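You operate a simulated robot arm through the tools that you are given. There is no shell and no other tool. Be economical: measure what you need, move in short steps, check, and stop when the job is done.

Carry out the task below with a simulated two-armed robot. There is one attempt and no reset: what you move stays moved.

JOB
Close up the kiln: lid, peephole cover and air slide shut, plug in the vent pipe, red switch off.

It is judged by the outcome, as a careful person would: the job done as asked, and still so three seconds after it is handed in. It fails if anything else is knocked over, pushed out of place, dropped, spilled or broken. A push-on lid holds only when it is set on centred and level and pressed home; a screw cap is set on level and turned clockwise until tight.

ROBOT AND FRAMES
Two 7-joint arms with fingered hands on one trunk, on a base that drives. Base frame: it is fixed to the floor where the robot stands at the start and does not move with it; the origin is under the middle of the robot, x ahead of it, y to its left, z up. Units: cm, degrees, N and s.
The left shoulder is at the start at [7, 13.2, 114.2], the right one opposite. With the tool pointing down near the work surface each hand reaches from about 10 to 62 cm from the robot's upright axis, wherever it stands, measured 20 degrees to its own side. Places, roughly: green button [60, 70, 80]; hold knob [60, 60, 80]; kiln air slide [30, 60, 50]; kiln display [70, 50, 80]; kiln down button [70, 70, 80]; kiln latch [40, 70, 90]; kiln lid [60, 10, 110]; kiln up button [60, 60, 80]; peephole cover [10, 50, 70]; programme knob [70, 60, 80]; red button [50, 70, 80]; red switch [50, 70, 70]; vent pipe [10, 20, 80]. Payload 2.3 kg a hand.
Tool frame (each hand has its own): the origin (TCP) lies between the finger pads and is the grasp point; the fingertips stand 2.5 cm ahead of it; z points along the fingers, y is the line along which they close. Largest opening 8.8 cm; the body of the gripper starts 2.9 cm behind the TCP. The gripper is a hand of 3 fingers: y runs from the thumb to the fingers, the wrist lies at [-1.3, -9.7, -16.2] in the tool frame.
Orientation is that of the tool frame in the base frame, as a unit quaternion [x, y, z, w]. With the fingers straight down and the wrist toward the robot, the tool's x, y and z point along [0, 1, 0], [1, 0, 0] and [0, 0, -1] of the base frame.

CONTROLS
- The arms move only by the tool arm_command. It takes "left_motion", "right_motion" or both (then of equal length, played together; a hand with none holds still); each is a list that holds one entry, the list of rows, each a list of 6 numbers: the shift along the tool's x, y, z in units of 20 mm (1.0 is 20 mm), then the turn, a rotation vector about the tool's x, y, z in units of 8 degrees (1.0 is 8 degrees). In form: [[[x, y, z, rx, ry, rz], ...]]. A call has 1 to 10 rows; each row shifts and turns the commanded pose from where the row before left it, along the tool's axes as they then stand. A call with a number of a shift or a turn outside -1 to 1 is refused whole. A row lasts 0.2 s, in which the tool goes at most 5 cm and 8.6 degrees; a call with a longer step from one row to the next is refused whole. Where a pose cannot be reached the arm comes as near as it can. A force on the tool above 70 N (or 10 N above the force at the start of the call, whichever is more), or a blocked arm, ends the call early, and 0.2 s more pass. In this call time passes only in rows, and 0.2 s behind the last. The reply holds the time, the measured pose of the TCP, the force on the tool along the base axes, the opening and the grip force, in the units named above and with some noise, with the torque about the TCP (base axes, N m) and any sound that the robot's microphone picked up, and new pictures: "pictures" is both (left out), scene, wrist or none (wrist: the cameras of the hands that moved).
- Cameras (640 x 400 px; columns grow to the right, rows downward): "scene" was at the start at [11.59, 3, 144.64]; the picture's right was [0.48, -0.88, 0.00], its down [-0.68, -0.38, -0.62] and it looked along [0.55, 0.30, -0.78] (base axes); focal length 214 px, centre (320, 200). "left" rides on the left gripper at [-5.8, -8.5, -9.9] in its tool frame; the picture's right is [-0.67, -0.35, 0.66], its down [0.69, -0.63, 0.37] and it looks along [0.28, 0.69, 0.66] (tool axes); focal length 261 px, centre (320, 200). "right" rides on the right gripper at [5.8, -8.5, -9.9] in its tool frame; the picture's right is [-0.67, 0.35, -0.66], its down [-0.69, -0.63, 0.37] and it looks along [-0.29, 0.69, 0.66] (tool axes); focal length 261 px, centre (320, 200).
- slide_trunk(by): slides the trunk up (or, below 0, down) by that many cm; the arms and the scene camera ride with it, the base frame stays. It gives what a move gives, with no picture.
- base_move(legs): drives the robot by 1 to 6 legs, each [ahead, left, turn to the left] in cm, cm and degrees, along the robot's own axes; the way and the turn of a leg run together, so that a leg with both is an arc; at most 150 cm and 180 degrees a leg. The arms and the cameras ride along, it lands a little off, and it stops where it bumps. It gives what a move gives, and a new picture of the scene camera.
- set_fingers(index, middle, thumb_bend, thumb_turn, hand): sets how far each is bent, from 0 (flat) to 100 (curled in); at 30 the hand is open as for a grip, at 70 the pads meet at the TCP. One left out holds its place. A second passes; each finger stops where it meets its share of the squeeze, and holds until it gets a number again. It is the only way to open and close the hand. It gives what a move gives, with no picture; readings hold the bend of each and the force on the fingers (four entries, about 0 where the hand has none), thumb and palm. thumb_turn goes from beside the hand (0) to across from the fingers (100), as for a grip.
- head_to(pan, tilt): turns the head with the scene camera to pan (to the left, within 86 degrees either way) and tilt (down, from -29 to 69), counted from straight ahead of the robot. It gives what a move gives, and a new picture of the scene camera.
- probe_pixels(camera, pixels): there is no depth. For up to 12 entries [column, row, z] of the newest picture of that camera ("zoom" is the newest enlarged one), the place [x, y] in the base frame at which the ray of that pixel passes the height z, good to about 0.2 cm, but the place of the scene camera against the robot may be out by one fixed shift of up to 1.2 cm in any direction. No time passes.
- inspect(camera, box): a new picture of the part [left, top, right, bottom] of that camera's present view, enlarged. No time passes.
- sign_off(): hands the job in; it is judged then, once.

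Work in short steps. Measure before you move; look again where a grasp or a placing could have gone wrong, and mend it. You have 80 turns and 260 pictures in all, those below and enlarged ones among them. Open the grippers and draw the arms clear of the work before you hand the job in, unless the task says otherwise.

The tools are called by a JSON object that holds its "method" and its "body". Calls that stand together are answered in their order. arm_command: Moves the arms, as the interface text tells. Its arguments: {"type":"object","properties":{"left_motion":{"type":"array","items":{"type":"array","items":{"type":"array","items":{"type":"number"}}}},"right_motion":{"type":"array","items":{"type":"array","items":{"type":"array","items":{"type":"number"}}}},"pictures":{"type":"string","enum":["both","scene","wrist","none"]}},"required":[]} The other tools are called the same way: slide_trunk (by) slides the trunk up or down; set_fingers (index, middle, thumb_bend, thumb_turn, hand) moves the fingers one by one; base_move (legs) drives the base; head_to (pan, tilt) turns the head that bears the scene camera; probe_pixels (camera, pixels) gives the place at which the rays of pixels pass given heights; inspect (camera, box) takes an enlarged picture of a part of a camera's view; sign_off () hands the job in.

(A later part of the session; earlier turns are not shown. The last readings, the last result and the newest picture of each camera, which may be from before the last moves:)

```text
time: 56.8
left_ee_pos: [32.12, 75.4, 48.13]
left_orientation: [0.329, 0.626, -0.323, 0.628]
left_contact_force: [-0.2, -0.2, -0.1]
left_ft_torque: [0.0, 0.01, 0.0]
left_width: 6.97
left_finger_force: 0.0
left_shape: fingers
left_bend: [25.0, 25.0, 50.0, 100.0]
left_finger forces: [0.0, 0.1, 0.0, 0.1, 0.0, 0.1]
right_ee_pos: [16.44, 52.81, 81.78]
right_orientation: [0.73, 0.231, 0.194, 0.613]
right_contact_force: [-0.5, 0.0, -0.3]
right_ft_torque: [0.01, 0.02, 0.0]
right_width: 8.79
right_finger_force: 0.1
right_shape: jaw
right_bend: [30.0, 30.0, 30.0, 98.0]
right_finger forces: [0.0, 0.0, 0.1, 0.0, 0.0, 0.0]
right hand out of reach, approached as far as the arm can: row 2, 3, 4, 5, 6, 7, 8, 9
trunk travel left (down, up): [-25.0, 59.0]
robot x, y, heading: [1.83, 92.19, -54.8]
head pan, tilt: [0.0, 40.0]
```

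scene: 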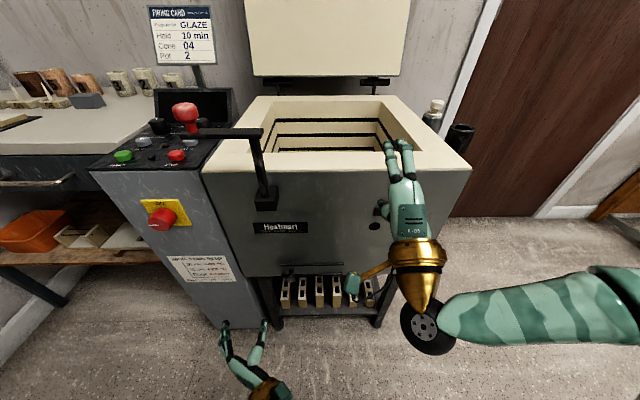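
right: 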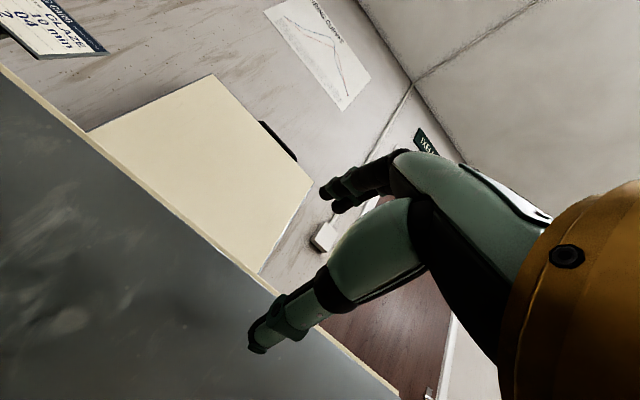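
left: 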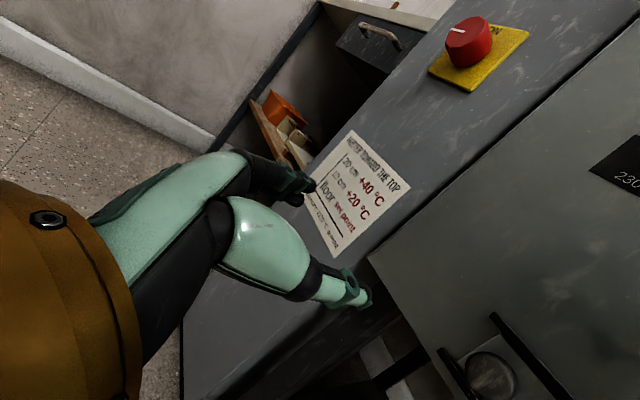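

The right hand ended above the peephole. I'll draw it back 8 cm and lower it, then view the cover.

{"method": "arm_command", "body": {"right_motion": [[[0, 0, -1, 0, 0, 0], [0, 0, -1, 0, 0, 0], [0, 0, -1, 0, 0, 0], [0, 0, -1, 0, 0, 0], [0, -1, 0, 0, 0, 0], [0, -1, 0, 0, 0, 0], [0, -1, 0, 0, 0, 0], [0, -1, 0, 0, 0, 0]]], "pictures": "both"}}

```text
time: 58.5
left_ee_pos: [32.18, 75.38, 48.14]
left_orientation: [0.33, 0.626, -0.323, 0.629]
left_contact_force: [0.0, -1.2, -0.3]
left_ft_torque: [0.0, -0.07, -0.04]
left_width: 6.95
left_finger_force: 0.0
left_shape: fingers
left_bend: [25.0, 25.0, 50.0, 100.0]
left_finger forces: [0.0, 0.0, 0.0, 0.0, 0.1, 0.0]
right_ee_pos: [19.06, 57.66, 79.12]
right_orientation: [0.73, 0.231, 0.193, 0.613]
right_contact_force: [-0.2, -0.7, 0.6]
right_ft_torque: [0.0, -0.01, 0.0]
right_width: 8.76
right_finger_force: 0.1
right_shape: jaw
right_bend: [30.0, 30.0, 30.0, 98.0]
right_finger forces: [0.0, 0.1, 0.0, 0.1, 0.1, 0.1]
right hand out of reach, approached as far as the arm can: row 1, 2, 3, 4, 5, 6, 7, 8
trunk travel left (down, up): [-25.0, 59.0]
robot x, y, heading: [1.61, 92.08, -55.0]
head pan, tilt: [0.0, 40.0]
```

scene: 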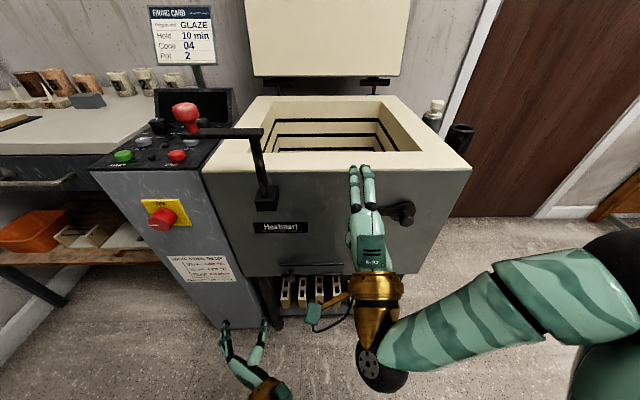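
right: 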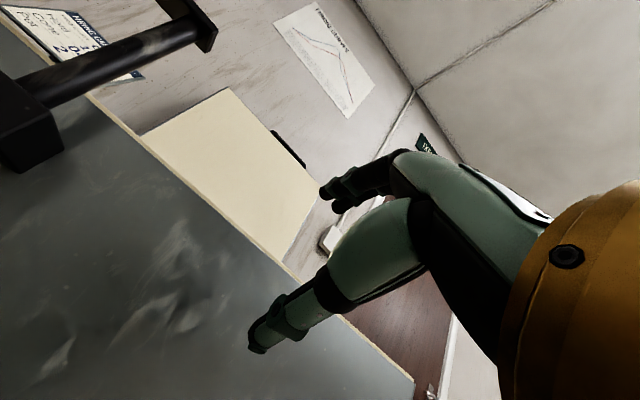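

The arm is too folded for this pose. I'll raise the trunk 22 cm and back up 6 cm so the hand works lower and further out.

{"method": "base_move", "body": {"legs": [[-8, 0, 0]]}}

{"method": "slide_trunk", "body": {"by": 22}}

{"method": "arm_command", "body": {"right_motion": [[[0, -1, 0, -0.3, 0, 0], [0, -1, 0, -0.3, 0, 0], [0, -1, 0, -0.3, 0, 0], [0, -1, 0, -0.3, 0, 0], [0, -1, 0, 0, 0, 0], [0, -1, 0, 0, 0, 0], [0, -1, 0, 0, 0, 0], [0, -1, 0, 0, 0, 0], [0, -1, 0, 0, 0, 0], [0, -1, 0, 0, 0, 0]]], "pictures": "both"}}

```text
time: 59.6
left_ee_pos: [27.54, 81.86, 48.29]
left_orientation: [0.33, 0.625, -0.324, 0.629]
left_contact_force: [-0.2, 0.2, -0.3]
left_ft_torque: [0.04, 0.0, 0.01]
left_width: 6.94
left_finger_force: 0.0
left_shape: fingers
left_bend: [25.0, 25.0, 50.0, 100.0]
left_finger forces: [0.1, 0.0, 0.0, 0.0, 0.1, 0.0]
right_ee_pos: [14.48, 64.23, 79.14]
right_orientation: [0.731, 0.23, 0.193, 0.613]
right_contact_force: [0.0, -0.4, -0.3]
right_ft_torque: [0.02, -0.03, -0.03]
right_width: 8.77
right_finger_force: 0.0
right_shape: jaw
right_bend: [30.0, 30.0, 30.0, 98.0]
right_finger forces: [0.0, 0.1, 0.0, 0.1, 0.0, 0.0]
trunk travel left (down, up): [-25.0, 59.0]
robot x, y, heading: [-2.86, 98.85, -55.2]
head pan, tilt: [0.0, 40.0]
```

scene: 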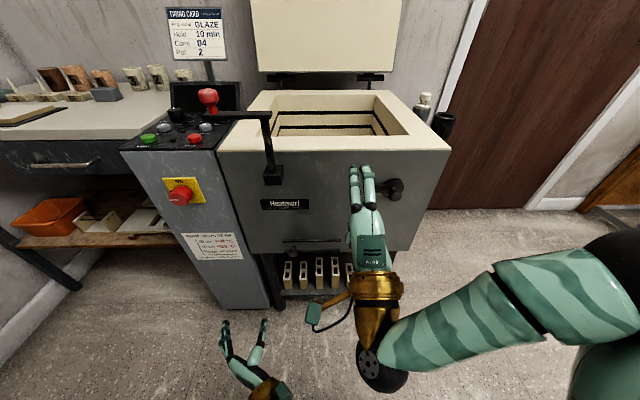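

```text
time: 61.9
left_ee_pos: [27.66, 82.01, 70.22]
left_orientation: [0.33, 0.626, -0.323, 0.628]
left_contact_force: [0.0, -0.5, -0.2]
left_ft_torque: [0.0, -0.03, 0.0]
left_width: 6.94
left_finger_force: 0.2
left_shape: fingers
left_bend: [25.0, 25.0, 50.0, 100.0]
left_finger forces: [0.0, 0.0, 0.0, 0.1, 0.1, 0.0]
right_ee_pos: [14.43, 64.21, 101.17]
right_orientation: [0.731, 0.23, 0.193, 0.613]
right_contact_force: [-0.5, -0.1, -0.5]
right_ft_torque: [-0.04, -0.01, 0.03]
right_width: 8.77
right_finger_force: 0.0
right_shape: jaw
right_bend: [30.0, 30.0, 30.0, 98.0]
right_finger forces: [0.0, 0.1, 0.0, 0.0, 0.1, 0.0]
trunk travel left (down, up): [-47.0, 37.0]
robot x, y, heading: [-2.93, 98.3, -54.9]
head pan, tilt: [0.0, 40.0]
```

```text
time: 64.1
left_ee_pos: [27.59, 81.85, 70.13]
left_orientation: [0.33, 0.625, -0.323, 0.629]
left_contact_force: [0.0, -0.2, 0.1]
left_ft_torque: [-0.02, 0.0, 0.01]
left_width: 6.95
left_finger_force: 0.1
left_shape: fingers
left_bend: [25.0, 25.0, 50.0, 100.0]
left_finger forces: [0.0, 0.1, 0.0, 0.0, 0.0, 0.0]
right_ee_pos: [18.92, 57.71, 93.82]
right_orientation: [0.682, 0.203, 0.212, 0.669]
right_contact_force: [-0.8, 0.0, -0.1]
right_ft_torque: [0.0, 0.01, 0.01]
right_width: 8.78
right_finger_force: 0.1
right_shape: jaw
right_bend: [30.0, 30.0, 30.0, 98.0]
right_finger forces: [0.0, 0.0, 0.1, 0.0, 0.1, 0.0]
right hand out of reach, approached as far as the arm can: row 1, 3, 4, 5, 6, 7, 8, 9, 10
trunk travel left (down, up): [-47.0, 37.0]
robot x, y, heading: [-2.58, 98.2, -55.1]
head pan, tilt: [0.0, 40.0]
```

scene: 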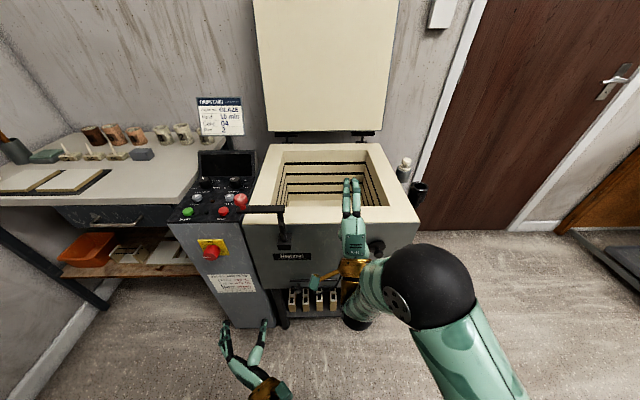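
right: 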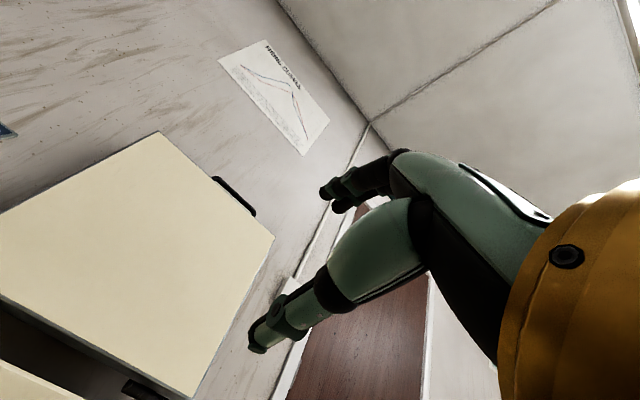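

The right arm's elbow configuration is stuck. I'll fold that hand back to pointing down, and use the left hand (already in a good pose) for the peephole by shifting the robot right.

{"method": "arm_command", "body": {"right_motion": [[[0, 0, -0.5, 1, 0, 0], [0, -0.07, -0.5, 1, 0, 0], [0, -0.14, -0.48, 1, 0, 0], [0, -0.2, -0.46, 1, 0, 0], [0, -0.27, -0.42, 1, 0, 0], [0, -0.32, -0.38, 1, 0, 0], [0, -0.37, -0.33, 1, 0, 0], [0, -0.41, -0.28, 1, 0, 0], [0, -0.45, -0.22, 1, 0, 0], [0, -0.47, -0.16, 1, 0, 0]]], "pictures": "none"}}

{"method": "arm_command", "body": {"right_motion": [[[-1, -0.5, 0, 0.6, 0, 0], [-1, -0.5, 0, 0.6, 0, 0], [-1, -0.5, 0, 0, 0, 0], [-1, -0.5, 0, 0, 0, 0], [-1, 0, 0, 0, 0, 0]]], "pictures": "scene"}}

```text
time: 66.3
left_ee_pos: [27.53, 81.85, 70.27]
left_orientation: [0.33, 0.626, -0.323, 0.629]
left_contact_force: [-0.2, -0.5, -0.5]
left_ft_torque: [0.0, 0.0, 0.01]
left_width: 6.94
left_finger_force: 0.1
left_shape: fingers
left_bend: [25.0, 25.0, 50.0, 100.0]
left_finger forces: [0.0, 0.1, 0.0, 0.1, 0.1, 0.1]
right_ee_pos: [13.47, 66.57, 93.74]
right_orientation: [0.951, 0.3, 0.026, 0.078]
right_contact_force: [0.0, 0.0, -0.9]
right_ft_torque: [0.0, 0.0, 0.0]
right_width: 8.79
right_finger_force: 0.0
right_shape: jaw
right_bend: [30.0, 30.0, 30.0, 98.0]
right_finger forces: [0.1, 0.0, 0.0, 0.0, 0.0, 0.0]
trunk travel left (down, up): [-47.0, 37.0]
robot x, y, heading: [-2.88, 98.43, -55.0]
head pan, tilt: [0.0, 40.0]
```

```text
time: 67.5
left_ee_pos: [27.67, 81.83, 70.22]
left_orientation: [0.329, 0.625, -0.323, 0.629]
left_contact_force: [0.1, 0.1, 0.0]
left_ft_torque: [0.01, 0.0, -0.02]
left_width: 6.94
left_finger_force: 0.0
left_shape: fingers
left_bend: [25.0, 25.0, 50.0, 100.0]
left_finger forces: [0.1, 0.0, 0.0, 0.1, 0.1, 0.1]
right_ee_pos: [2.72, 64.03, 93.65]
right_orientation: [0.954, 0.301, -0.001, -0.001]
right_contact_force: [-0.4, 0.0, 0.3]
right_ft_torque: [0.0, 0.01, -0.02]
right_width: 8.81
right_finger_force: 0.1
right_shape: jaw
right_bend: [30.0, 30.0, 30.0, 98.0]
right_finger forces: [0.0, 0.0, 0.0, 0.0, 0.0, 0.1]
trunk travel left (down, up): [-47.0, 37.0]
robot x, y, heading: [-2.63, 98.3, -55.0]
head pan, tilt: [0.0, 40.0]
```

scene: 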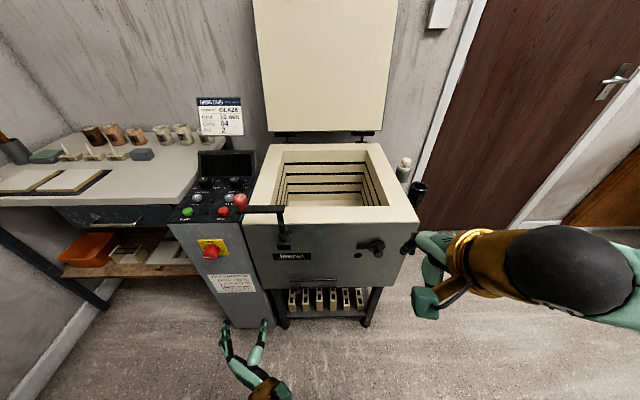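

I'll drive 25 cm right and 6 cm ahead so the left hand faces the peephole cover.

{"method": "base_move", "body": {"legs": [[0, -25, 0]]}}

{"method": "arm_command", "body": {"left_motion": [[[0, 0, 0.01, 0, 0, 0]]], "pictures": "wrist"}}

{"method": "inspect", "body": {"camera": "scene", "box": [260, 190, 420, 290]}}

```text
time: 69.4
left_ee_pos: [6.99, 67.49, 70.21]
left_orientation: [0.329, 0.626, -0.323, 0.629]
left_contact_force: [-0.4, 0.9, 0.7]
left_ft_torque: [-0.01, 0.0, -0.03]
left_width: 6.94
left_finger_force: 0.0
left_shape: fingers
left_bend: [25.0, 25.0, 50.0, 100.0]
left_finger forces: [0.1, 0.0, 0.2, 0.0, 0.0, 0.0]
right_ee_pos: [-17.73, 49.58, 93.58]
right_orientation: [0.954, 0.3, 0.0, -0.001]
right_contact_force: [-0.3, 0.1, -0.2]
right_ft_torque: [0.02, 0.01, -0.02]
right_width: 8.8
right_finger_force: 0.1
right_shape: jaw
right_bend: [30.0, 30.0, 30.0, 98.0]
right_finger forces: [0.0, 0.0, 0.1, 0.0, 0.1, 0.0]
trunk travel left (down, up): [-47.0, 37.0]
robot x, y, heading: [-23.18, 83.83, -55.1]
head pan, tilt: [0.0, 40.0]
```

scene: 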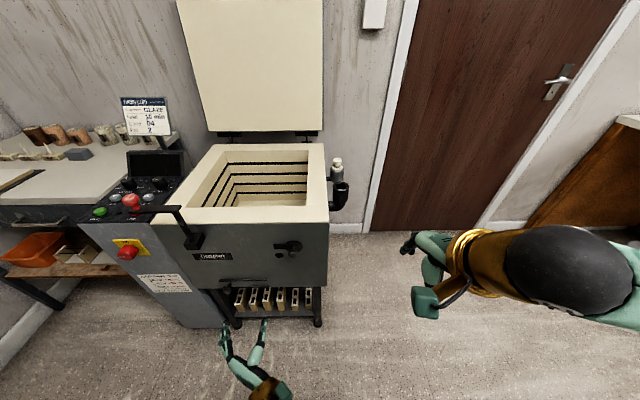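

```text
time: 69.8
left_ee_pos: [6.92, 67.43, 70.12]
left_orientation: [0.329, 0.625, -0.323, 0.63]
left_contact_force: [1.0, -0.3, 0.2]
left_ft_torque: [0.0, -0.03, 0.05]
left_width: 6.98
left_finger_force: 0.1
left_shape: fingers
left_bend: [25.0, 25.0, 50.0, 100.0]
left_finger forces: [0.0, 0.0, 0.0, 0.0, 0.1, 0.1]
right_ee_pos: [-17.58, 49.69, 93.61]
right_orientation: [0.954, 0.3, -0.001, 0.0]
right_contact_force: [-0.4, -0.5, -0.3]
right_ft_torque: [0.0, -0.03, 0.0]
right_width: 8.8
right_finger_force: 0.0
right_shape: jaw
right_bend: [30.0, 30.0, 30.0, 98.0]
right_finger forces: [0.0, 0.0, 0.1, 0.1, 0.0, 0.0]
trunk travel left (down, up): [-47.0, 37.0]
robot x, y, heading: [-23.4, 83.97, -55.1]
head pan, tilt: [0.0, 40.0]
```

left: 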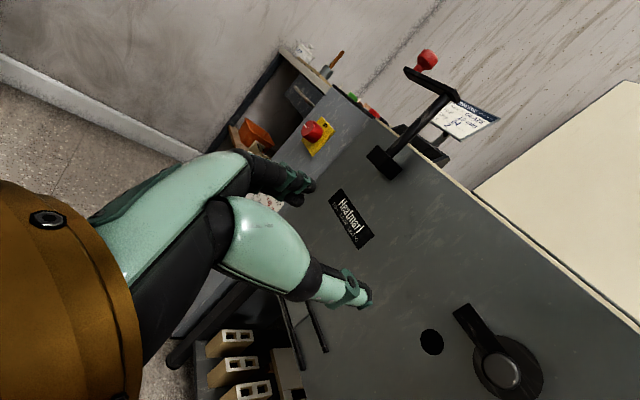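

```text
4.00 times, centred on (340, 240) of scene
```

zoom: 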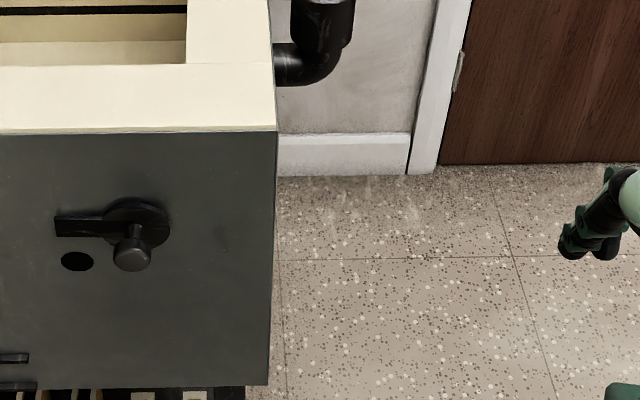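

The cover is an arm pivoted above the hole; its disc must swing down-left over the hole. I'll roll the left hand so its fingers sit upper-right of the knob and can sweep it down-left.

{"method": "arm_command", "body": {"left_motion": [[[0, 0, 0, 0, 0, 1], [0, 0, 0, 0, 0, 1], [0, 0, 0, 0, 0, 1], [0, 0, 0, 0, 0, 1], [0, 0, 0, 0, 0, 1], [0, 0, 0, 0, 0, 1], [0, 0, 0, 0, 0, 1], [0, 0, 0, 0, 0, 1], [0, 0, 0, 0, 0, 1]]], "pictures": "none"}}

{"method": "arm_command", "body": {"left_motion": [[[0, 0, 0, 0, 0, 1], [0, 0, 0, 0, 0, 1], [0, 0, 0, 0, 0, 1], [0, 0, 0, 0, 0, 1], [0, 0, 0, 0, 0, 1], [0, 0, 0, 0, 0, 1], [0, 0, 0, 0, 0, 1], [0, 0, 0, 0, 0, 1]]], "pictures": "both"}}

```text
time: 71.8
left_ee_pos: [7.03, 67.35, 70.12]
left_orientation: [0.635, 0.311, 0.11, 0.698]
left_contact_force: [-0.5, 0.5, 0.1]
left_ft_torque: [-0.01, 0.0, -0.01]
left_width: 6.95
left_finger_force: 0.0
left_shape: fingers
left_bend: [25.0, 25.0, 50.0, 100.0]
left_finger forces: [0.0, 0.0, 0.1, 0.0, 0.0, 0.0]
right_ee_pos: [-17.64, 49.7, 93.63]
right_orientation: [0.954, 0.3, 0.0, 0.0]
right_contact_force: [0.3, -0.2, 0.2]
right_ft_torque: [-0.01, -0.04, 0.0]
right_width: 8.77
right_finger_force: 0.1
right_shape: jaw
right_bend: [30.0, 30.0, 30.0, 98.0]
right_finger forces: [0.0, 0.0, 0.0, 0.0, 0.0, 0.0]
trunk travel left (down, up): [-47.0, 37.0]
robot x, y, heading: [-23.62, 83.87, -54.9]
head pan, tilt: [0.0, 40.0]
```

```text
time: 73.6
left_ee_pos: [6.92, 67.31, 70.22]
left_orientation: [0.704, -0.072, 0.463, 0.535]
left_contact_force: [0.2, -0.1, 0.6]
left_ft_torque: [0.01, 0.01, 0.03]
left_width: 6.93
left_finger_force: 0.1
left_shape: fingers
left_bend: [25.0, 25.0, 50.0, 100.0]
left_finger forces: [0.0, 0.0, 0.1, 0.0, 0.0, 0.1]
right_ee_pos: [-17.7, 49.71, 93.52]
right_orientation: [0.954, 0.3, 0.0, -0.001]
right_contact_force: [0.8, 0.7, -0.5]
right_ft_torque: [-0.07, -0.03, 0.01]
right_width: 8.78
right_finger_force: 0.1
right_shape: jaw
right_bend: [30.0, 30.0, 30.0, 98.0]
right_finger forces: [0.1, 0.1, 0.1, 0.1, 0.1, 0.0]
trunk travel left (down, up): [-47.0, 37.0]
robot x, y, heading: [-23.3, 83.75, -55.0]
head pan, tilt: [0.0, 40.0]
```

scene: 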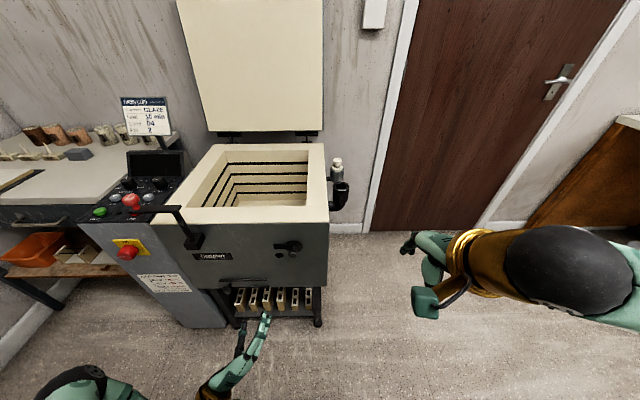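
left: 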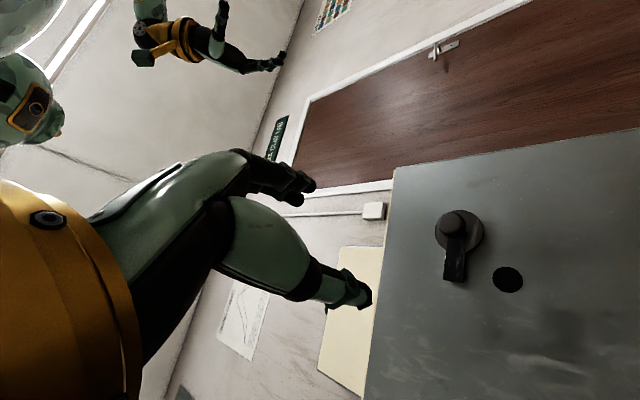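

Knob ≈(13.1,44.0,70.2), hole ≈(19.5,44.2,65.3): the travel is almost exactly along the tool's −y. I'll open the hand and approach with the knob between fingers and thumb.

{"method": "set_fingers", "body": {"hand": "left", "index": 30, "middle": 30, "thumb_bend": 20}}

{"method": "arm_command", "body": {"left_motion": [[[-0.71, 0.375, 1, 0, 0, 0], [-0.71, 0.375, 1, 0, 0, 0], [-0.71, 0.375, 1, 0, 0, 0], [-0.71, 0.375, 1, 0, 0, 0], [-0.71, 0.375, 1, 0, 0, 0], [-0.71, 0.375, 1, 0, 0, 0], [-0.71, 0.375, 1, 0, 0, 0], [-0.71, 0.375, 1, 0, 0, 0]]], "pictures": "both"}}

```text
time: 74.6
left_ee_pos: [7.09, 67.38, 70.18]
left_orientation: [0.703, -0.071, 0.464, 0.534]
left_contact_force: [-0.7, 0.6, -0.1]
left_ft_torque: [0.02, 0.0, 0.03]
left_width: 9.14
left_finger_force: 0.1
left_shape: fingers
left_bend: [30.0, 30.0, 20.0, 97.0]
left_finger forces: [0.0, 0.0, 0.1, 0.1, 0.0, 0.1]
right_ee_pos: [-17.76, 49.62, 93.59]
right_orientation: [0.954, 0.3, -0.001, 0.0]
right_contact_force: [0.8, -0.2, 0.7]
right_ft_torque: [-0.02, -0.02, -0.01]
right_width: 8.79
right_finger_force: 0.0
right_shape: jaw
right_bend: [30.0, 30.0, 30.0, 98.0]
right_finger forces: [0.0, 0.0, 0.0, 0.0, 0.0, 0.1]
trunk travel left (down, up): [-47.0, 37.0]
robot x, y, heading: [-23.61, 83.93, -54.9]
head pan, tilt: [0.0, 40.0]
```

```text
time: 76.4
left_ee_pos: [6.07, 47.31, 66.08]
left_orientation: [0.704, -0.071, 0.462, 0.535]
left_contact_force: [0.7, -0.3, 0.7]
left_ft_torque: [0.02, 0.02, 0.05]
left_width: 9.18
left_finger_force: 0.1
left_shape: fingers
left_bend: [30.0, 30.0, 20.0, 97.0]
left_finger forces: [0.1, 0.0, 0.1, 0.1, 0.0, 0.0]
right_ee_pos: [-17.66, 49.77, 93.5]
right_orientation: [0.954, 0.3, 0.001, 0.0]
right_contact_force: [0.3, 0.4, 0.1]
right_ft_torque: [0.0, 0.03, 0.01]
right_width: 8.76
right_finger_force: 0.0
right_shape: jaw
right_bend: [30.0, 30.0, 30.0, 98.0]
right_finger forces: [0.0, 0.0, 0.0, 0.0, 0.0, 0.0]
trunk travel left (down, up): [-47.0, 37.0]
robot x, y, heading: [-23.3, 83.7, -55.2]
head pan, tilt: [0.0, 40.0]
```

scene: 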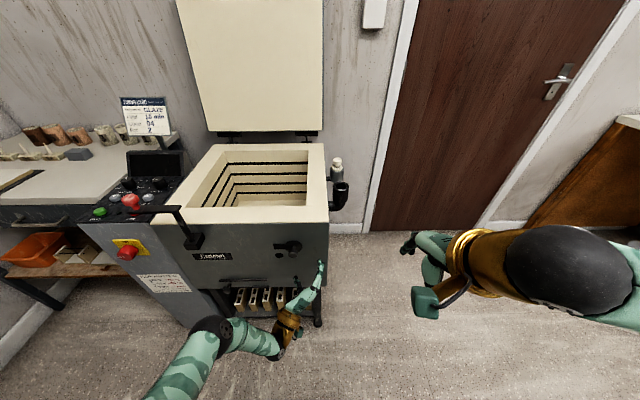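
left: 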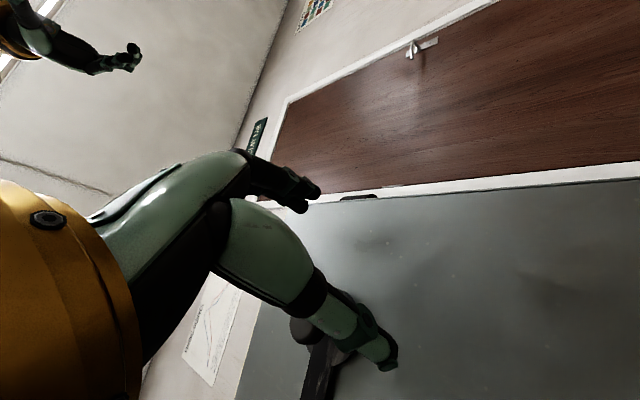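

I over-shifted x by double (unit slip). I'll correct by +5.7 cm along x.

{"method": "arm_command", "body": {"left_motion": [[[0.95, 0, 0, 0, 0, 0], [0.95, 0, 0, 0, 0, 0], [0.95, 0, 0, 0, 0, 0]]], "pictures": "wrist"}}

{"method": "inspect", "body": {"camera": "scene", "box": [240, 220, 352, 290]}}

```text
time: 77.2
left_ee_pos: [9.41, 49.72, 70.17]
left_orientation: [0.704, -0.071, 0.463, 0.535]
left_contact_force: [-0.7, -0.4, -0.7]
left_ft_torque: [-0.01, -0.01, -0.01]
left_width: 9.12
left_finger_force: 0.1
left_shape: fingers
left_bend: [30.0, 30.0, 20.0, 97.0]
left_finger forces: [0.0, 0.0, 0.0, 0.1, 0.1, 0.0]
right_ee_pos: [-17.56, 49.66, 93.58]
right_orientation: [0.954, 0.3, 0.0, 0.0]
right_contact_force: [0.5, 0.3, -0.6]
right_ft_torque: [-0.01, -0.03, 0.03]
right_width: 8.79
right_finger_force: 0.2
right_shape: jaw
right_bend: [30.0, 30.0, 30.0, 98.0]
right_finger forces: [0.1, 0.1, 0.1, 0.0, 0.0, 0.0]
trunk travel left (down, up): [-47.0, 37.0]
robot x, y, heading: [-23.43, 84.36, -55.2]
head pan, tilt: [0.0, 40.0]
```

left: 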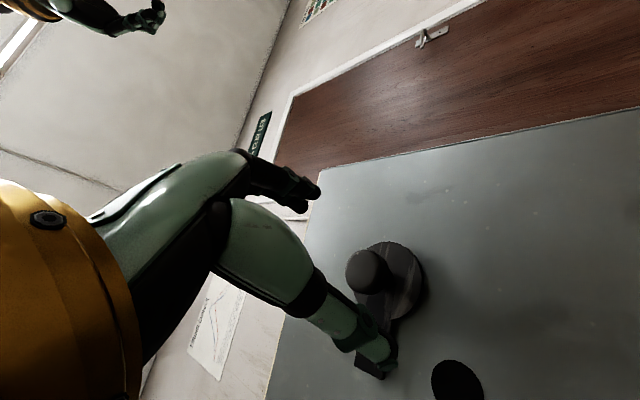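

```text
5.71 times, centred on (296, 255) of scene
```

zoom: 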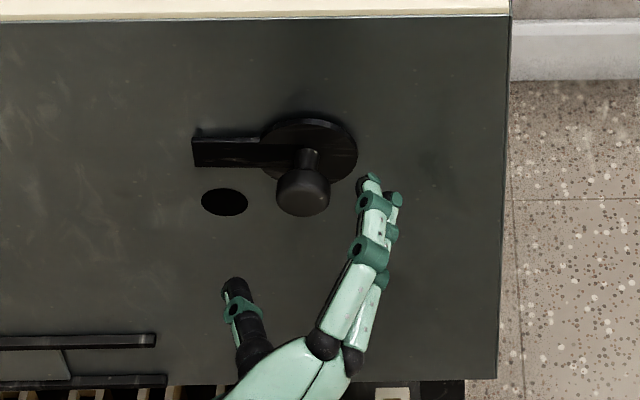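

Aligned. I'll advance 4.4 cm so the fingertips pass the knob head.

{"method": "arm_command", "body": {"left_motion": [[[0, 0, 0.75, 0, 0, 0], [0, 0, 0.75, 0, 0, 0], [0, 0, 0.7, 0, 0, 0]]], "pictures": "wrist"}}

{"method": "inspect", "body": {"camera": "scene", "box": [240, 220, 352, 290]}}

```text
time: 78.0
left_ee_pos: [11.93, 45.93, 70.17]
left_orientation: [0.703, -0.071, 0.463, 0.535]
left_contact_force: [-0.5, 0.7, 0.3]
left_ft_torque: [-0.02, 0.0, -0.01]
left_width: 9.17
left_finger_force: 0.1
left_shape: fingers
left_bend: [30.0, 30.0, 20.0, 97.0]
left_finger forces: [0.0, 0.0, 0.0, 0.0, 0.0, 0.0]
right_ee_pos: [-17.72, 49.64, 93.58]
right_orientation: [0.954, 0.301, -0.001, 0.0]
right_contact_force: [-0.3, -0.2, -0.3]
right_ft_torque: [-0.02, -0.01, 0.0]
right_width: 8.79
right_finger_force: 0.1
right_shape: jaw
right_bend: [30.0, 30.0, 30.0, 98.0]
right_finger forces: [0.1, 0.0, 0.1, 0.0, 0.0, 0.0]
trunk travel left (down, up): [-47.0, 37.0]
robot x, y, heading: [-23.41, 84.02, -55.2]
head pan, tilt: [0.0, 40.0]
```

left: 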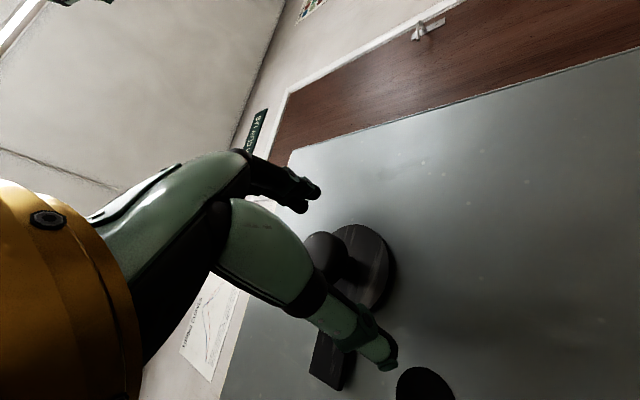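

```text
5.71 times, centred on (296, 255) of scene
```

zoom: 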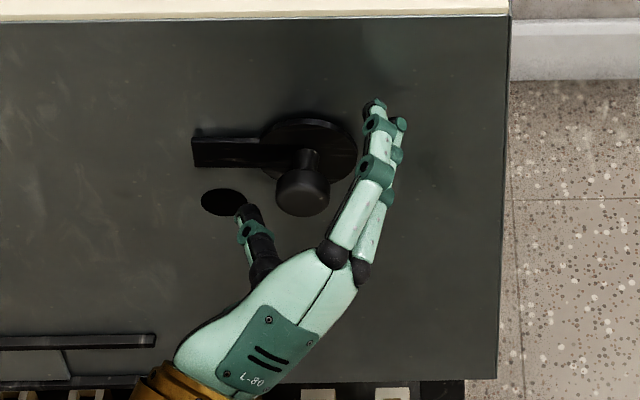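

Sweep down-left along −y, 6 cm first.

{"method": "arm_command", "body": {"left_motion": [[[0, -0.6, 0, 0, 0, 0], [0, -0.6, 0, 0, 0, 0], [0, -0.6, 0, 0, 0, 0], [0, -0.6, 0, 0, 0, 0], [0, -0.6, 0, 0, 0, 0]]], "pictures": "none"}}

{"method": "inspect", "body": {"camera": "scene", "box": [240, 220, 352, 290]}}

```text
time: 79.2
left_ee_pos: [15.06, 48.08, 66.13]
left_orientation: [0.704, -0.075, 0.462, 0.534]
left_contact_force: [-14.9, -8.8, -5.3]
left_ft_torque: [0.32, -0.51, 0.03]
left_width: 9.95
left_finger_force: 7.5
left_shape: fingers
left_bend: [24.0, 30.0, 20.0, 97.0]
left_finger forces: [16.2, 0.0, 0.0, 0.0, 0.1, 0.1]
right_ee_pos: [-18.04, 49.37, 93.46]
right_orientation: [0.954, 0.299, 0.003, -0.001]
right_contact_force: [0.5, -0.6, -0.2]
right_ft_torque: [-0.02, 0.02, 0.03]
right_width: 8.78
right_finger_force: 0.0
right_shape: jaw
right_bend: [30.0, 30.0, 30.0, 98.0]
right_finger forces: [0.0, 0.0, 0.1, 0.1, 0.0, 0.1]
trunk travel left (down, up): [-47.0, 37.0]
robot x, y, heading: [-23.08, 84.22, -55.0]
head pan, tilt: [0.0, 40.0]
```

```text
5.71 times, centred on (296, 255) of scene
```

zoom: 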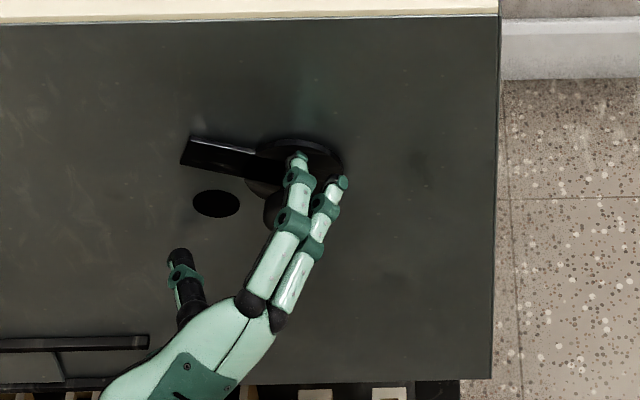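

The cover swung ~15°, but the finger is pressing on the knob's right side. I'll back off, shift up over the knob, then press downward first.

{"method": "arm_command", "body": {"left_motion": [[[0, 0.8, 0, 0, 0, 0], [0, 0.7, 0, 0, 0, 0], [0.75, 0, 0, 0, 0, 0], [0.75, 0, 0, 0, 0, 0]]], "pictures": "wrist"}}

{"method": "inspect", "body": {"camera": "scene", "box": [240, 220, 352, 290]}}

```text
time: 80.2
left_ee_pos: [15.39, 48.48, 70.35]
left_orientation: [0.704, -0.071, 0.463, 0.535]
left_contact_force: [0.0, 0.6, 0.0]
left_ft_torque: [0.0, 0.01, -0.01]
left_width: 9.19
left_finger_force: 0.1
left_shape: fingers
left_bend: [30.0, 30.0, 20.0, 97.0]
left_finger forces: [0.0, 0.0, 0.0, 0.0, 0.0, 0.0]
right_ee_pos: [-17.74, 49.69, 93.54]
right_orientation: [0.954, 0.3, 0.0, 0.0]
right_contact_force: [0.5, -0.2, -0.9]
right_ft_torque: [0.02, 0.01, 0.05]
right_width: 8.77
right_finger_force: 0.0
right_shape: jaw
right_bend: [30.0, 30.0, 30.0, 98.0]
right_finger forces: [0.1, 0.0, 0.0, 0.0, 0.0, 0.0]
trunk travel left (down, up): [-47.0, 37.0]
robot x, y, heading: [-23.28, 83.86, -54.9]
head pan, tilt: [0.0, 40.0]
```

left: 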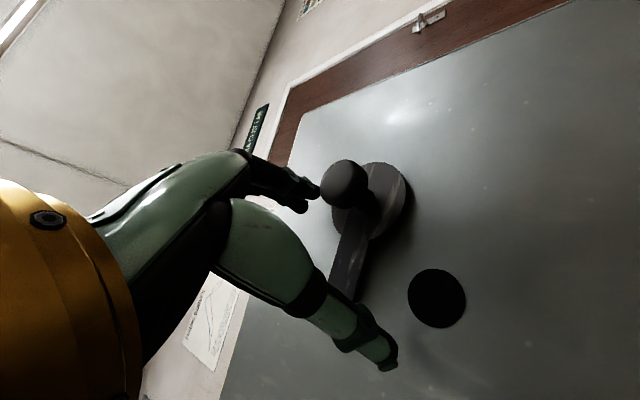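

```text
5.71 times, centred on (296, 255) of scene
```

zoom: 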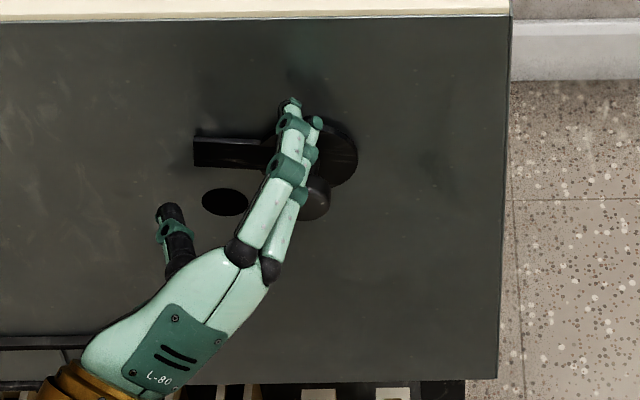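

The fingers are now directly above the knob by ~4 cm. Press straight down 4.5 cm.

{"method": "arm_command", "body": {"left_motion": [[[-0.36, -0.34, 0, 0, 0, 0], [-0.36, -0.34, 0, 0, 0, 0], [-0.36, -0.34, 0, 0, 0, 0], [-0.36, -0.34, 0, 0, 0, 0], [-0.18, -0.17, 0, 0, 0, 0]]], "pictures": "wrist"}}

{"method": "inspect", "body": {"camera": "scene", "box": [240, 220, 352, 290]}}

```text
time: 81.4
left_ee_pos: [15.5, 48.35, 65.75]
left_orientation: [0.704, -0.07, 0.462, 0.535]
left_contact_force: [0.8, 0.6, 0.1]
left_ft_torque: [-0.02, 0.02, -0.02]
left_width: 9.17
left_finger_force: 0.7
left_shape: fingers
left_bend: [30.0, 30.0, 20.0, 97.0]
left_finger forces: [0.8, 0.0, 0.0, 0.0, 0.0, 0.1]
right_ee_pos: [-17.79, 49.65, 93.6]
right_orientation: [0.954, 0.3, 0.0, 0.0]
right_contact_force: [-0.1, -0.7, 0.6]
right_ft_torque: [0.01, 0.02, 0.0]
right_width: 8.77
right_finger_force: 0.0
right_shape: jaw
right_bend: [30.0, 30.0, 30.0, 98.0]
right_finger forces: [0.0, 0.0, 0.0, 0.0, 0.1, 0.0]
trunk travel left (down, up): [-47.0, 37.0]
robot x, y, heading: [-23.64, 84.11, -54.9]
head pan, tilt: [0.0, 40.0]
```

left: 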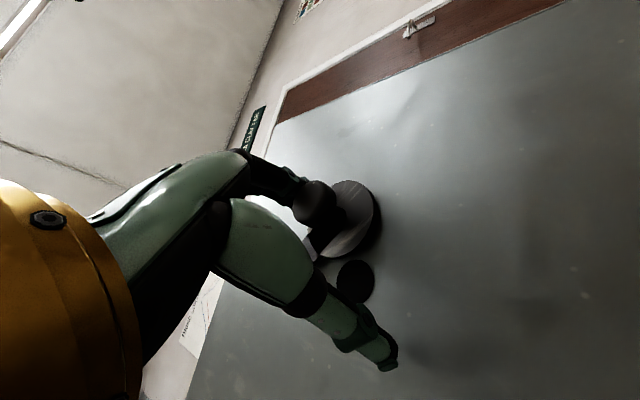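

```text
5.71 times, centred on (296, 255) of scene
```

zoom: 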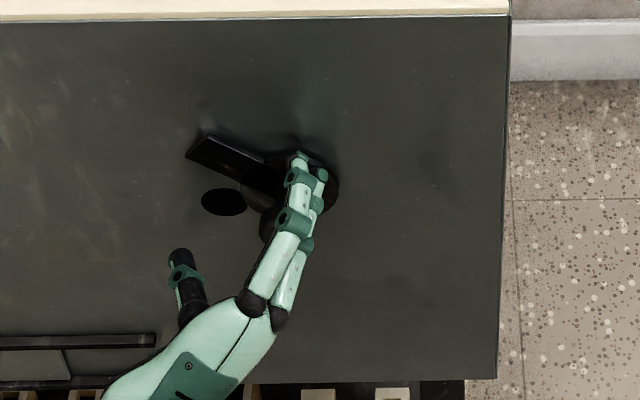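

The cover is swinging freely now (~30°). I'll continue the arc: down, then down-left.

{"method": "arm_command", "body": {"left_motion": [[[-0.3, -0.4, 0, 0, 0, 0], [-0.2, -0.5, 0, 0, 0, 0], [-0.1, -0.5, 0, 0, 0, 0], [0, -0.5, 0, 0, 0, 0]]], "pictures": "wrist"}}

{"method": "inspect", "body": {"camera": "scene", "box": [240, 220, 352, 290]}}

```text
time: 82.4
left_ee_pos: [16.77, 49.75, 62.85]
left_orientation: [0.704, -0.071, 0.462, 0.535]
left_contact_force: [-1.4, -0.9, -0.7]
left_ft_torque: [0.05, -0.01, 0.0]
left_width: 9.23
left_finger_force: 0.2
left_shape: fingers
left_bend: [30.0, 30.0, 20.0, 97.0]
left_finger forces: [0.8, 0.1, 0.0, 0.1, 0.0, 0.0]
left hand out of reach, approached as far as the arm can: row 4
right_ee_pos: [-17.66, 49.62, 93.61]
right_orientation: [0.954, 0.3, 0.0, 0.0]
right_contact_force: [0.4, -0.2, -0.3]
right_ft_torque: [0.01, 0.02, 0.01]
right_width: 8.78
right_finger_force: 0.2
right_shape: jaw
right_bend: [30.0, 30.0, 30.0, 98.0]
right_finger forces: [0.0, 0.0, 0.0, 0.0, 0.0, 0.0]
trunk travel left (down, up): [-47.0, 37.0]
robot x, y, heading: [-23.28, 83.92, -55.0]
head pan, tilt: [0.0, 40.0]
```

left: 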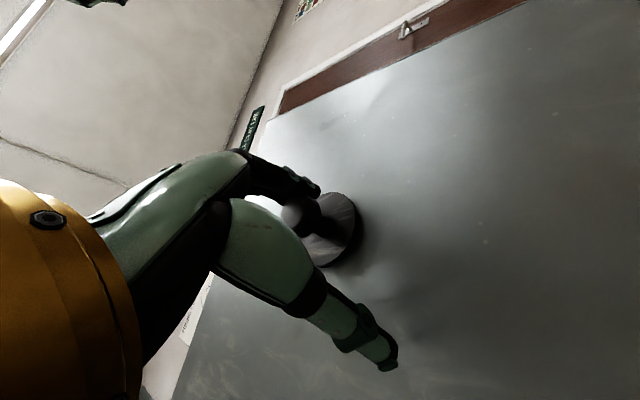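

```text
5.71 times, centred on (296, 255) of scene
```

zoom: 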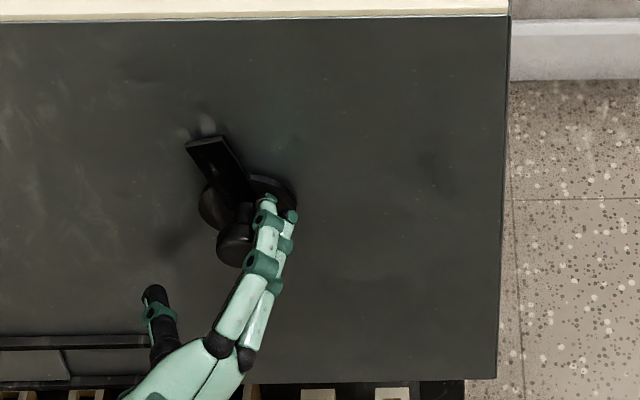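

About 60° done. Now push left.

{"method": "arm_command", "body": {"left_motion": [[[0.3, -0.4, 0, 0, 0, 0], [0.34, -0.37, 0, 0, 0, 0], [0.34, -0.37, 0, 0, 0, 0], [0.34, -0.37, 0, 0, 0, 0]]], "pictures": "wrist"}}

{"method": "inspect", "body": {"camera": "scene", "box": [240, 220, 352, 290]}}

```text
time: 83.4
left_ee_pos: [20.1, 52.43, 63.5]
left_orientation: [0.701, -0.069, 0.465, 0.536]
left_contact_force: [-1.3, 1.7, 5.8]
left_ft_torque: [-0.09, 0.15, 0.01]
left_width: 9.88
left_finger_force: 1.3
left_shape: fingers
left_bend: [25.0, 30.0, 20.0, 97.0]
left_finger forces: [3.5, 0.0, 0.1, 0.0, 0.0, 0.0]
left hand out of reach, approached as far as the arm can: row 3
right_ee_pos: [-18.05, 49.71, 93.6]
right_orientation: [0.954, 0.301, 0.003, 0.001]
right_contact_force: [-0.3, 1.2, 0.1]
right_ft_torque: [-0.01, -0.04, -0.02]
right_width: 8.77
right_finger_force: 0.0
right_shape: jaw
right_bend: [30.0, 30.0, 30.0, 98.0]
right_finger forces: [0.1, 0.0, 0.0, 0.0, 0.1, 0.1]
trunk travel left (down, up): [-47.0, 37.0]
robot x, y, heading: [-23.38, 84.07, -54.9]
head pan, tilt: [0.0, 40.0]
```

left: 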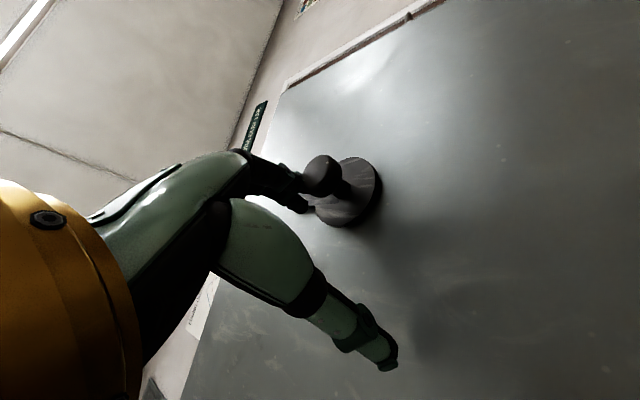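

```text
5.71 times, centred on (296, 255) of scene
```

zoom: 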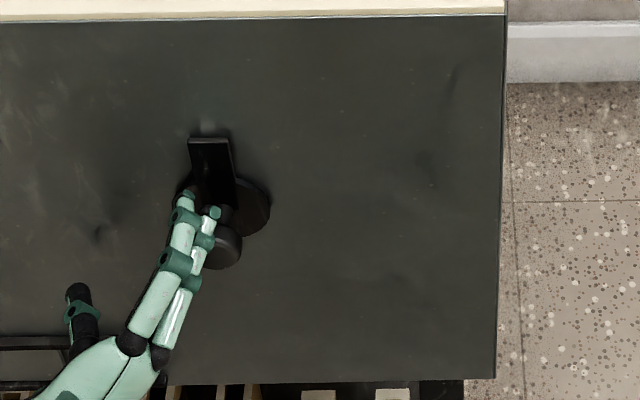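

The cover hangs nearly vertical over the hole. I'll withdraw straight back and look.

{"method": "arm_command", "body": {"left_motion": [[[0, 0.2, -0.5, 0, 0, 0], [0, 0, -1, 0, 0, 0], [0, 0, -1, 0, 0, 0], [0, 0, -1, 0, 0, 0], [0, 0, -1, 0, 0, 0]]], "pictures": "wrist"}}

{"method": "inspect", "body": {"camera": "scene", "box": [240, 220, 352, 290]}}

```text
time: 84.6
left_ee_pos: [14.39, 59.52, 63.39]
left_orientation: [0.703, -0.071, 0.463, 0.535]
left_contact_force: [0.2, 0.5, 0.4]
left_ft_torque: [-0.02, -0.02, 0.01]
left_width: 9.13
left_finger_force: 0.1
left_shape: fingers
left_bend: [30.0, 30.0, 20.0, 97.0]
left_finger forces: [0.0, 0.1, 0.1, 0.1, 0.0, 0.0]
right_ee_pos: [-17.72, 49.71, 93.53]
right_orientation: [0.954, 0.3, -0.001, 0.0]
right_contact_force: [0.3, 0.4, 0.4]
right_ft_torque: [-0.07, 0.02, 0.01]
right_width: 8.76
right_finger_force: 0.1
right_shape: jaw
right_bend: [30.0, 30.0, 30.0, 98.0]
right_finger forces: [0.1, 0.1, 0.0, 0.0, 0.0, 0.1]
trunk travel left (down, up): [-47.0, 37.0]
robot x, y, heading: [-23.49, 84.15, -55.1]
head pan, tilt: [0.0, 40.0]
```

left: 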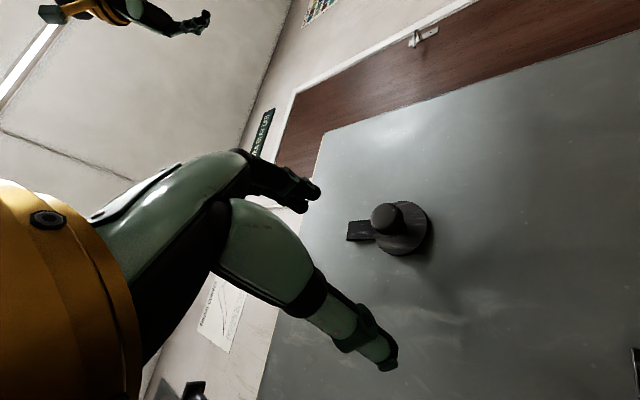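

```text
5.71 times, centred on (296, 255) of scene
```

zoom: 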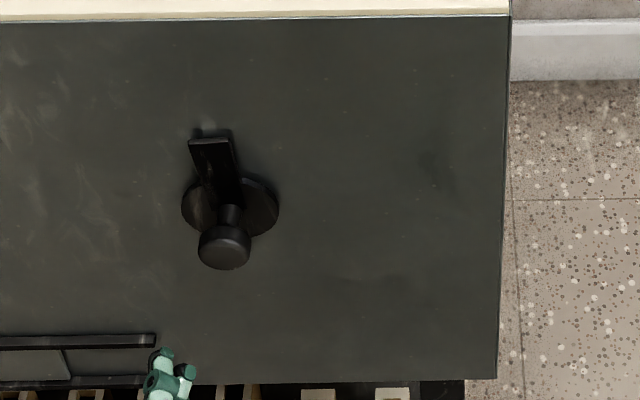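

The hole is covered, but the arm looks ~10–15° short of vertical. I'll nudge it left to its stop with fingers level with the knob.

{"method": "arm_command", "body": {"left_motion": [[[-0.7, 0.65, 0, 0, 0, 0], [-0.7, 0.64, 0, 0, 0, 0], [-0.7, 0.64, 0, 0, 0, 0], [0, 0, 0.95, 0, 0, 0], [0, 0, 0.95, 0, 0, 0], [0, 0, 0.95, 0, 0, 0], [0, 0, 0.95, 0, 0, 0], [0, 0, 0.95, 0, 0, 0], [0, 0, 0.7, 0, 0, 0]]], "pictures": "wrist"}}

{"method": "inspect", "body": {"camera": "scene", "box": [240, 220, 352, 290]}}

```text
time: 86.6
left_ee_pos: [16.1, 47.68, 63.6]
left_orientation: [0.704, -0.072, 0.462, 0.535]
left_contact_force: [-0.2, 0.4, -0.3]
left_ft_torque: [0.0, -0.06, 0.02]
left_width: 9.13
left_finger_force: 0.0
left_shape: fingers
left_bend: [30.0, 30.0, 20.0, 97.0]
left_finger forces: [0.0, 0.1, 0.0, 0.0, 0.0, 0.0]
left hand out of reach, approached as far as the arm can: row 9
right_ee_pos: [-17.59, 49.48, 93.65]
right_orientation: [0.954, 0.299, 0.001, 0.0]
right_contact_force: [-0.5, 0.3, -0.3]
right_ft_torque: [0.0, 0.03, 0.04]
right_width: 8.79
right_finger_force: 0.0
right_shape: jaw
right_bend: [30.0, 30.0, 30.0, 98.0]
right_finger forces: [0.1, 0.1, 0.0, 0.0, 0.0, 0.1]
trunk travel left (down, up): [-47.0, 37.0]
robot x, y, heading: [-23.35, 83.69, -54.9]
head pan, tilt: [0.0, 40.0]
```

left: 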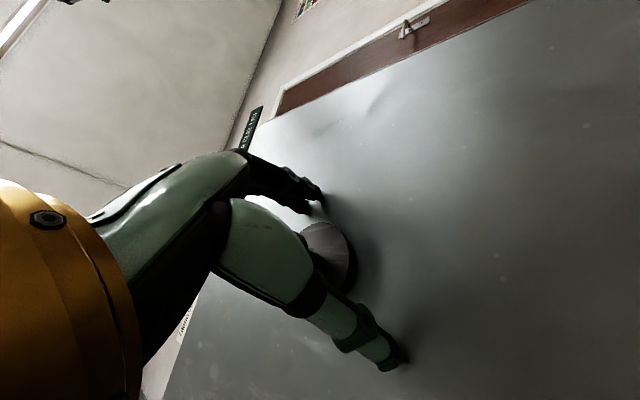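

```text
5.71 times, centred on (296, 255) of scene
```

zoom: 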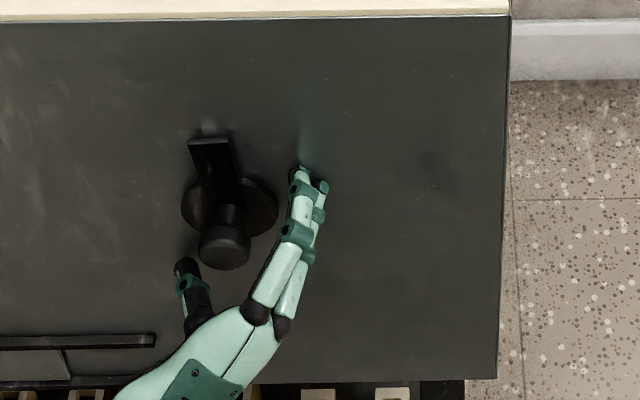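

Now push left ~4 cm.

{"method": "arm_command", "body": {"left_motion": [[[0.34, -0.365, -0.25, 0, 0, 0], [0.34, -0.365, 0, 0, 0, 0], [0.34, -0.365, 0, 0, 0, 0], [0.34, -0.365, 0, 0, 0, 0]]], "pictures": "wrist"}}

{"method": "inspect", "body": {"camera": "scene", "box": [240, 220, 352, 290]}}

```text
time: 87.6
left_ee_pos: [18.68, 50.28, 63.65]
left_orientation: [0.703, -0.074, 0.462, 0.535]
left_contact_force: [-8.8, -2.1, -0.1]
left_ft_torque: [0.11, -0.28, -0.13]
left_width: 9.5
left_finger_force: 4.3
left_shape: fingers
left_bend: [28.0, 29.0, 20.0, 97.0]
left_finger forces: [5.5, 3.5, 0.1, 0.0, 0.0, 0.0]
right_ee_pos: [-17.97, 49.56, 93.41]
right_orientation: [0.954, 0.299, 0.002, 0.0]
right_contact_force: [0.9, 0.1, 0.1]
right_ft_torque: [-0.01, 0.02, 0.02]
right_width: 8.77
right_finger_force: 0.1
right_shape: jaw
right_bend: [30.0, 30.0, 30.0, 98.0]
right_finger forces: [0.0, 0.0, 0.0, 0.0, 0.0, 0.0]
trunk travel left (down, up): [-47.0, 37.0]
robot x, y, heading: [-23.51, 83.89, -54.9]
head pan, tilt: [0.0, 40.0]
```

left: 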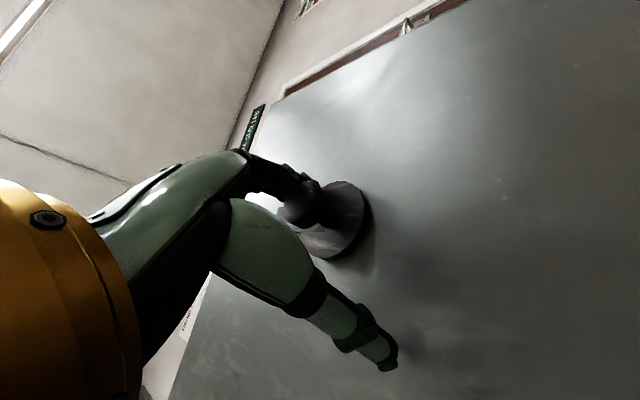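

```text
5.71 times, centred on (296, 255) of scene
```

zoom: 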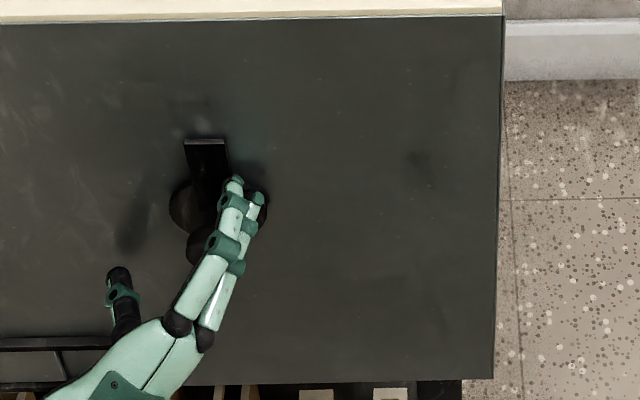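

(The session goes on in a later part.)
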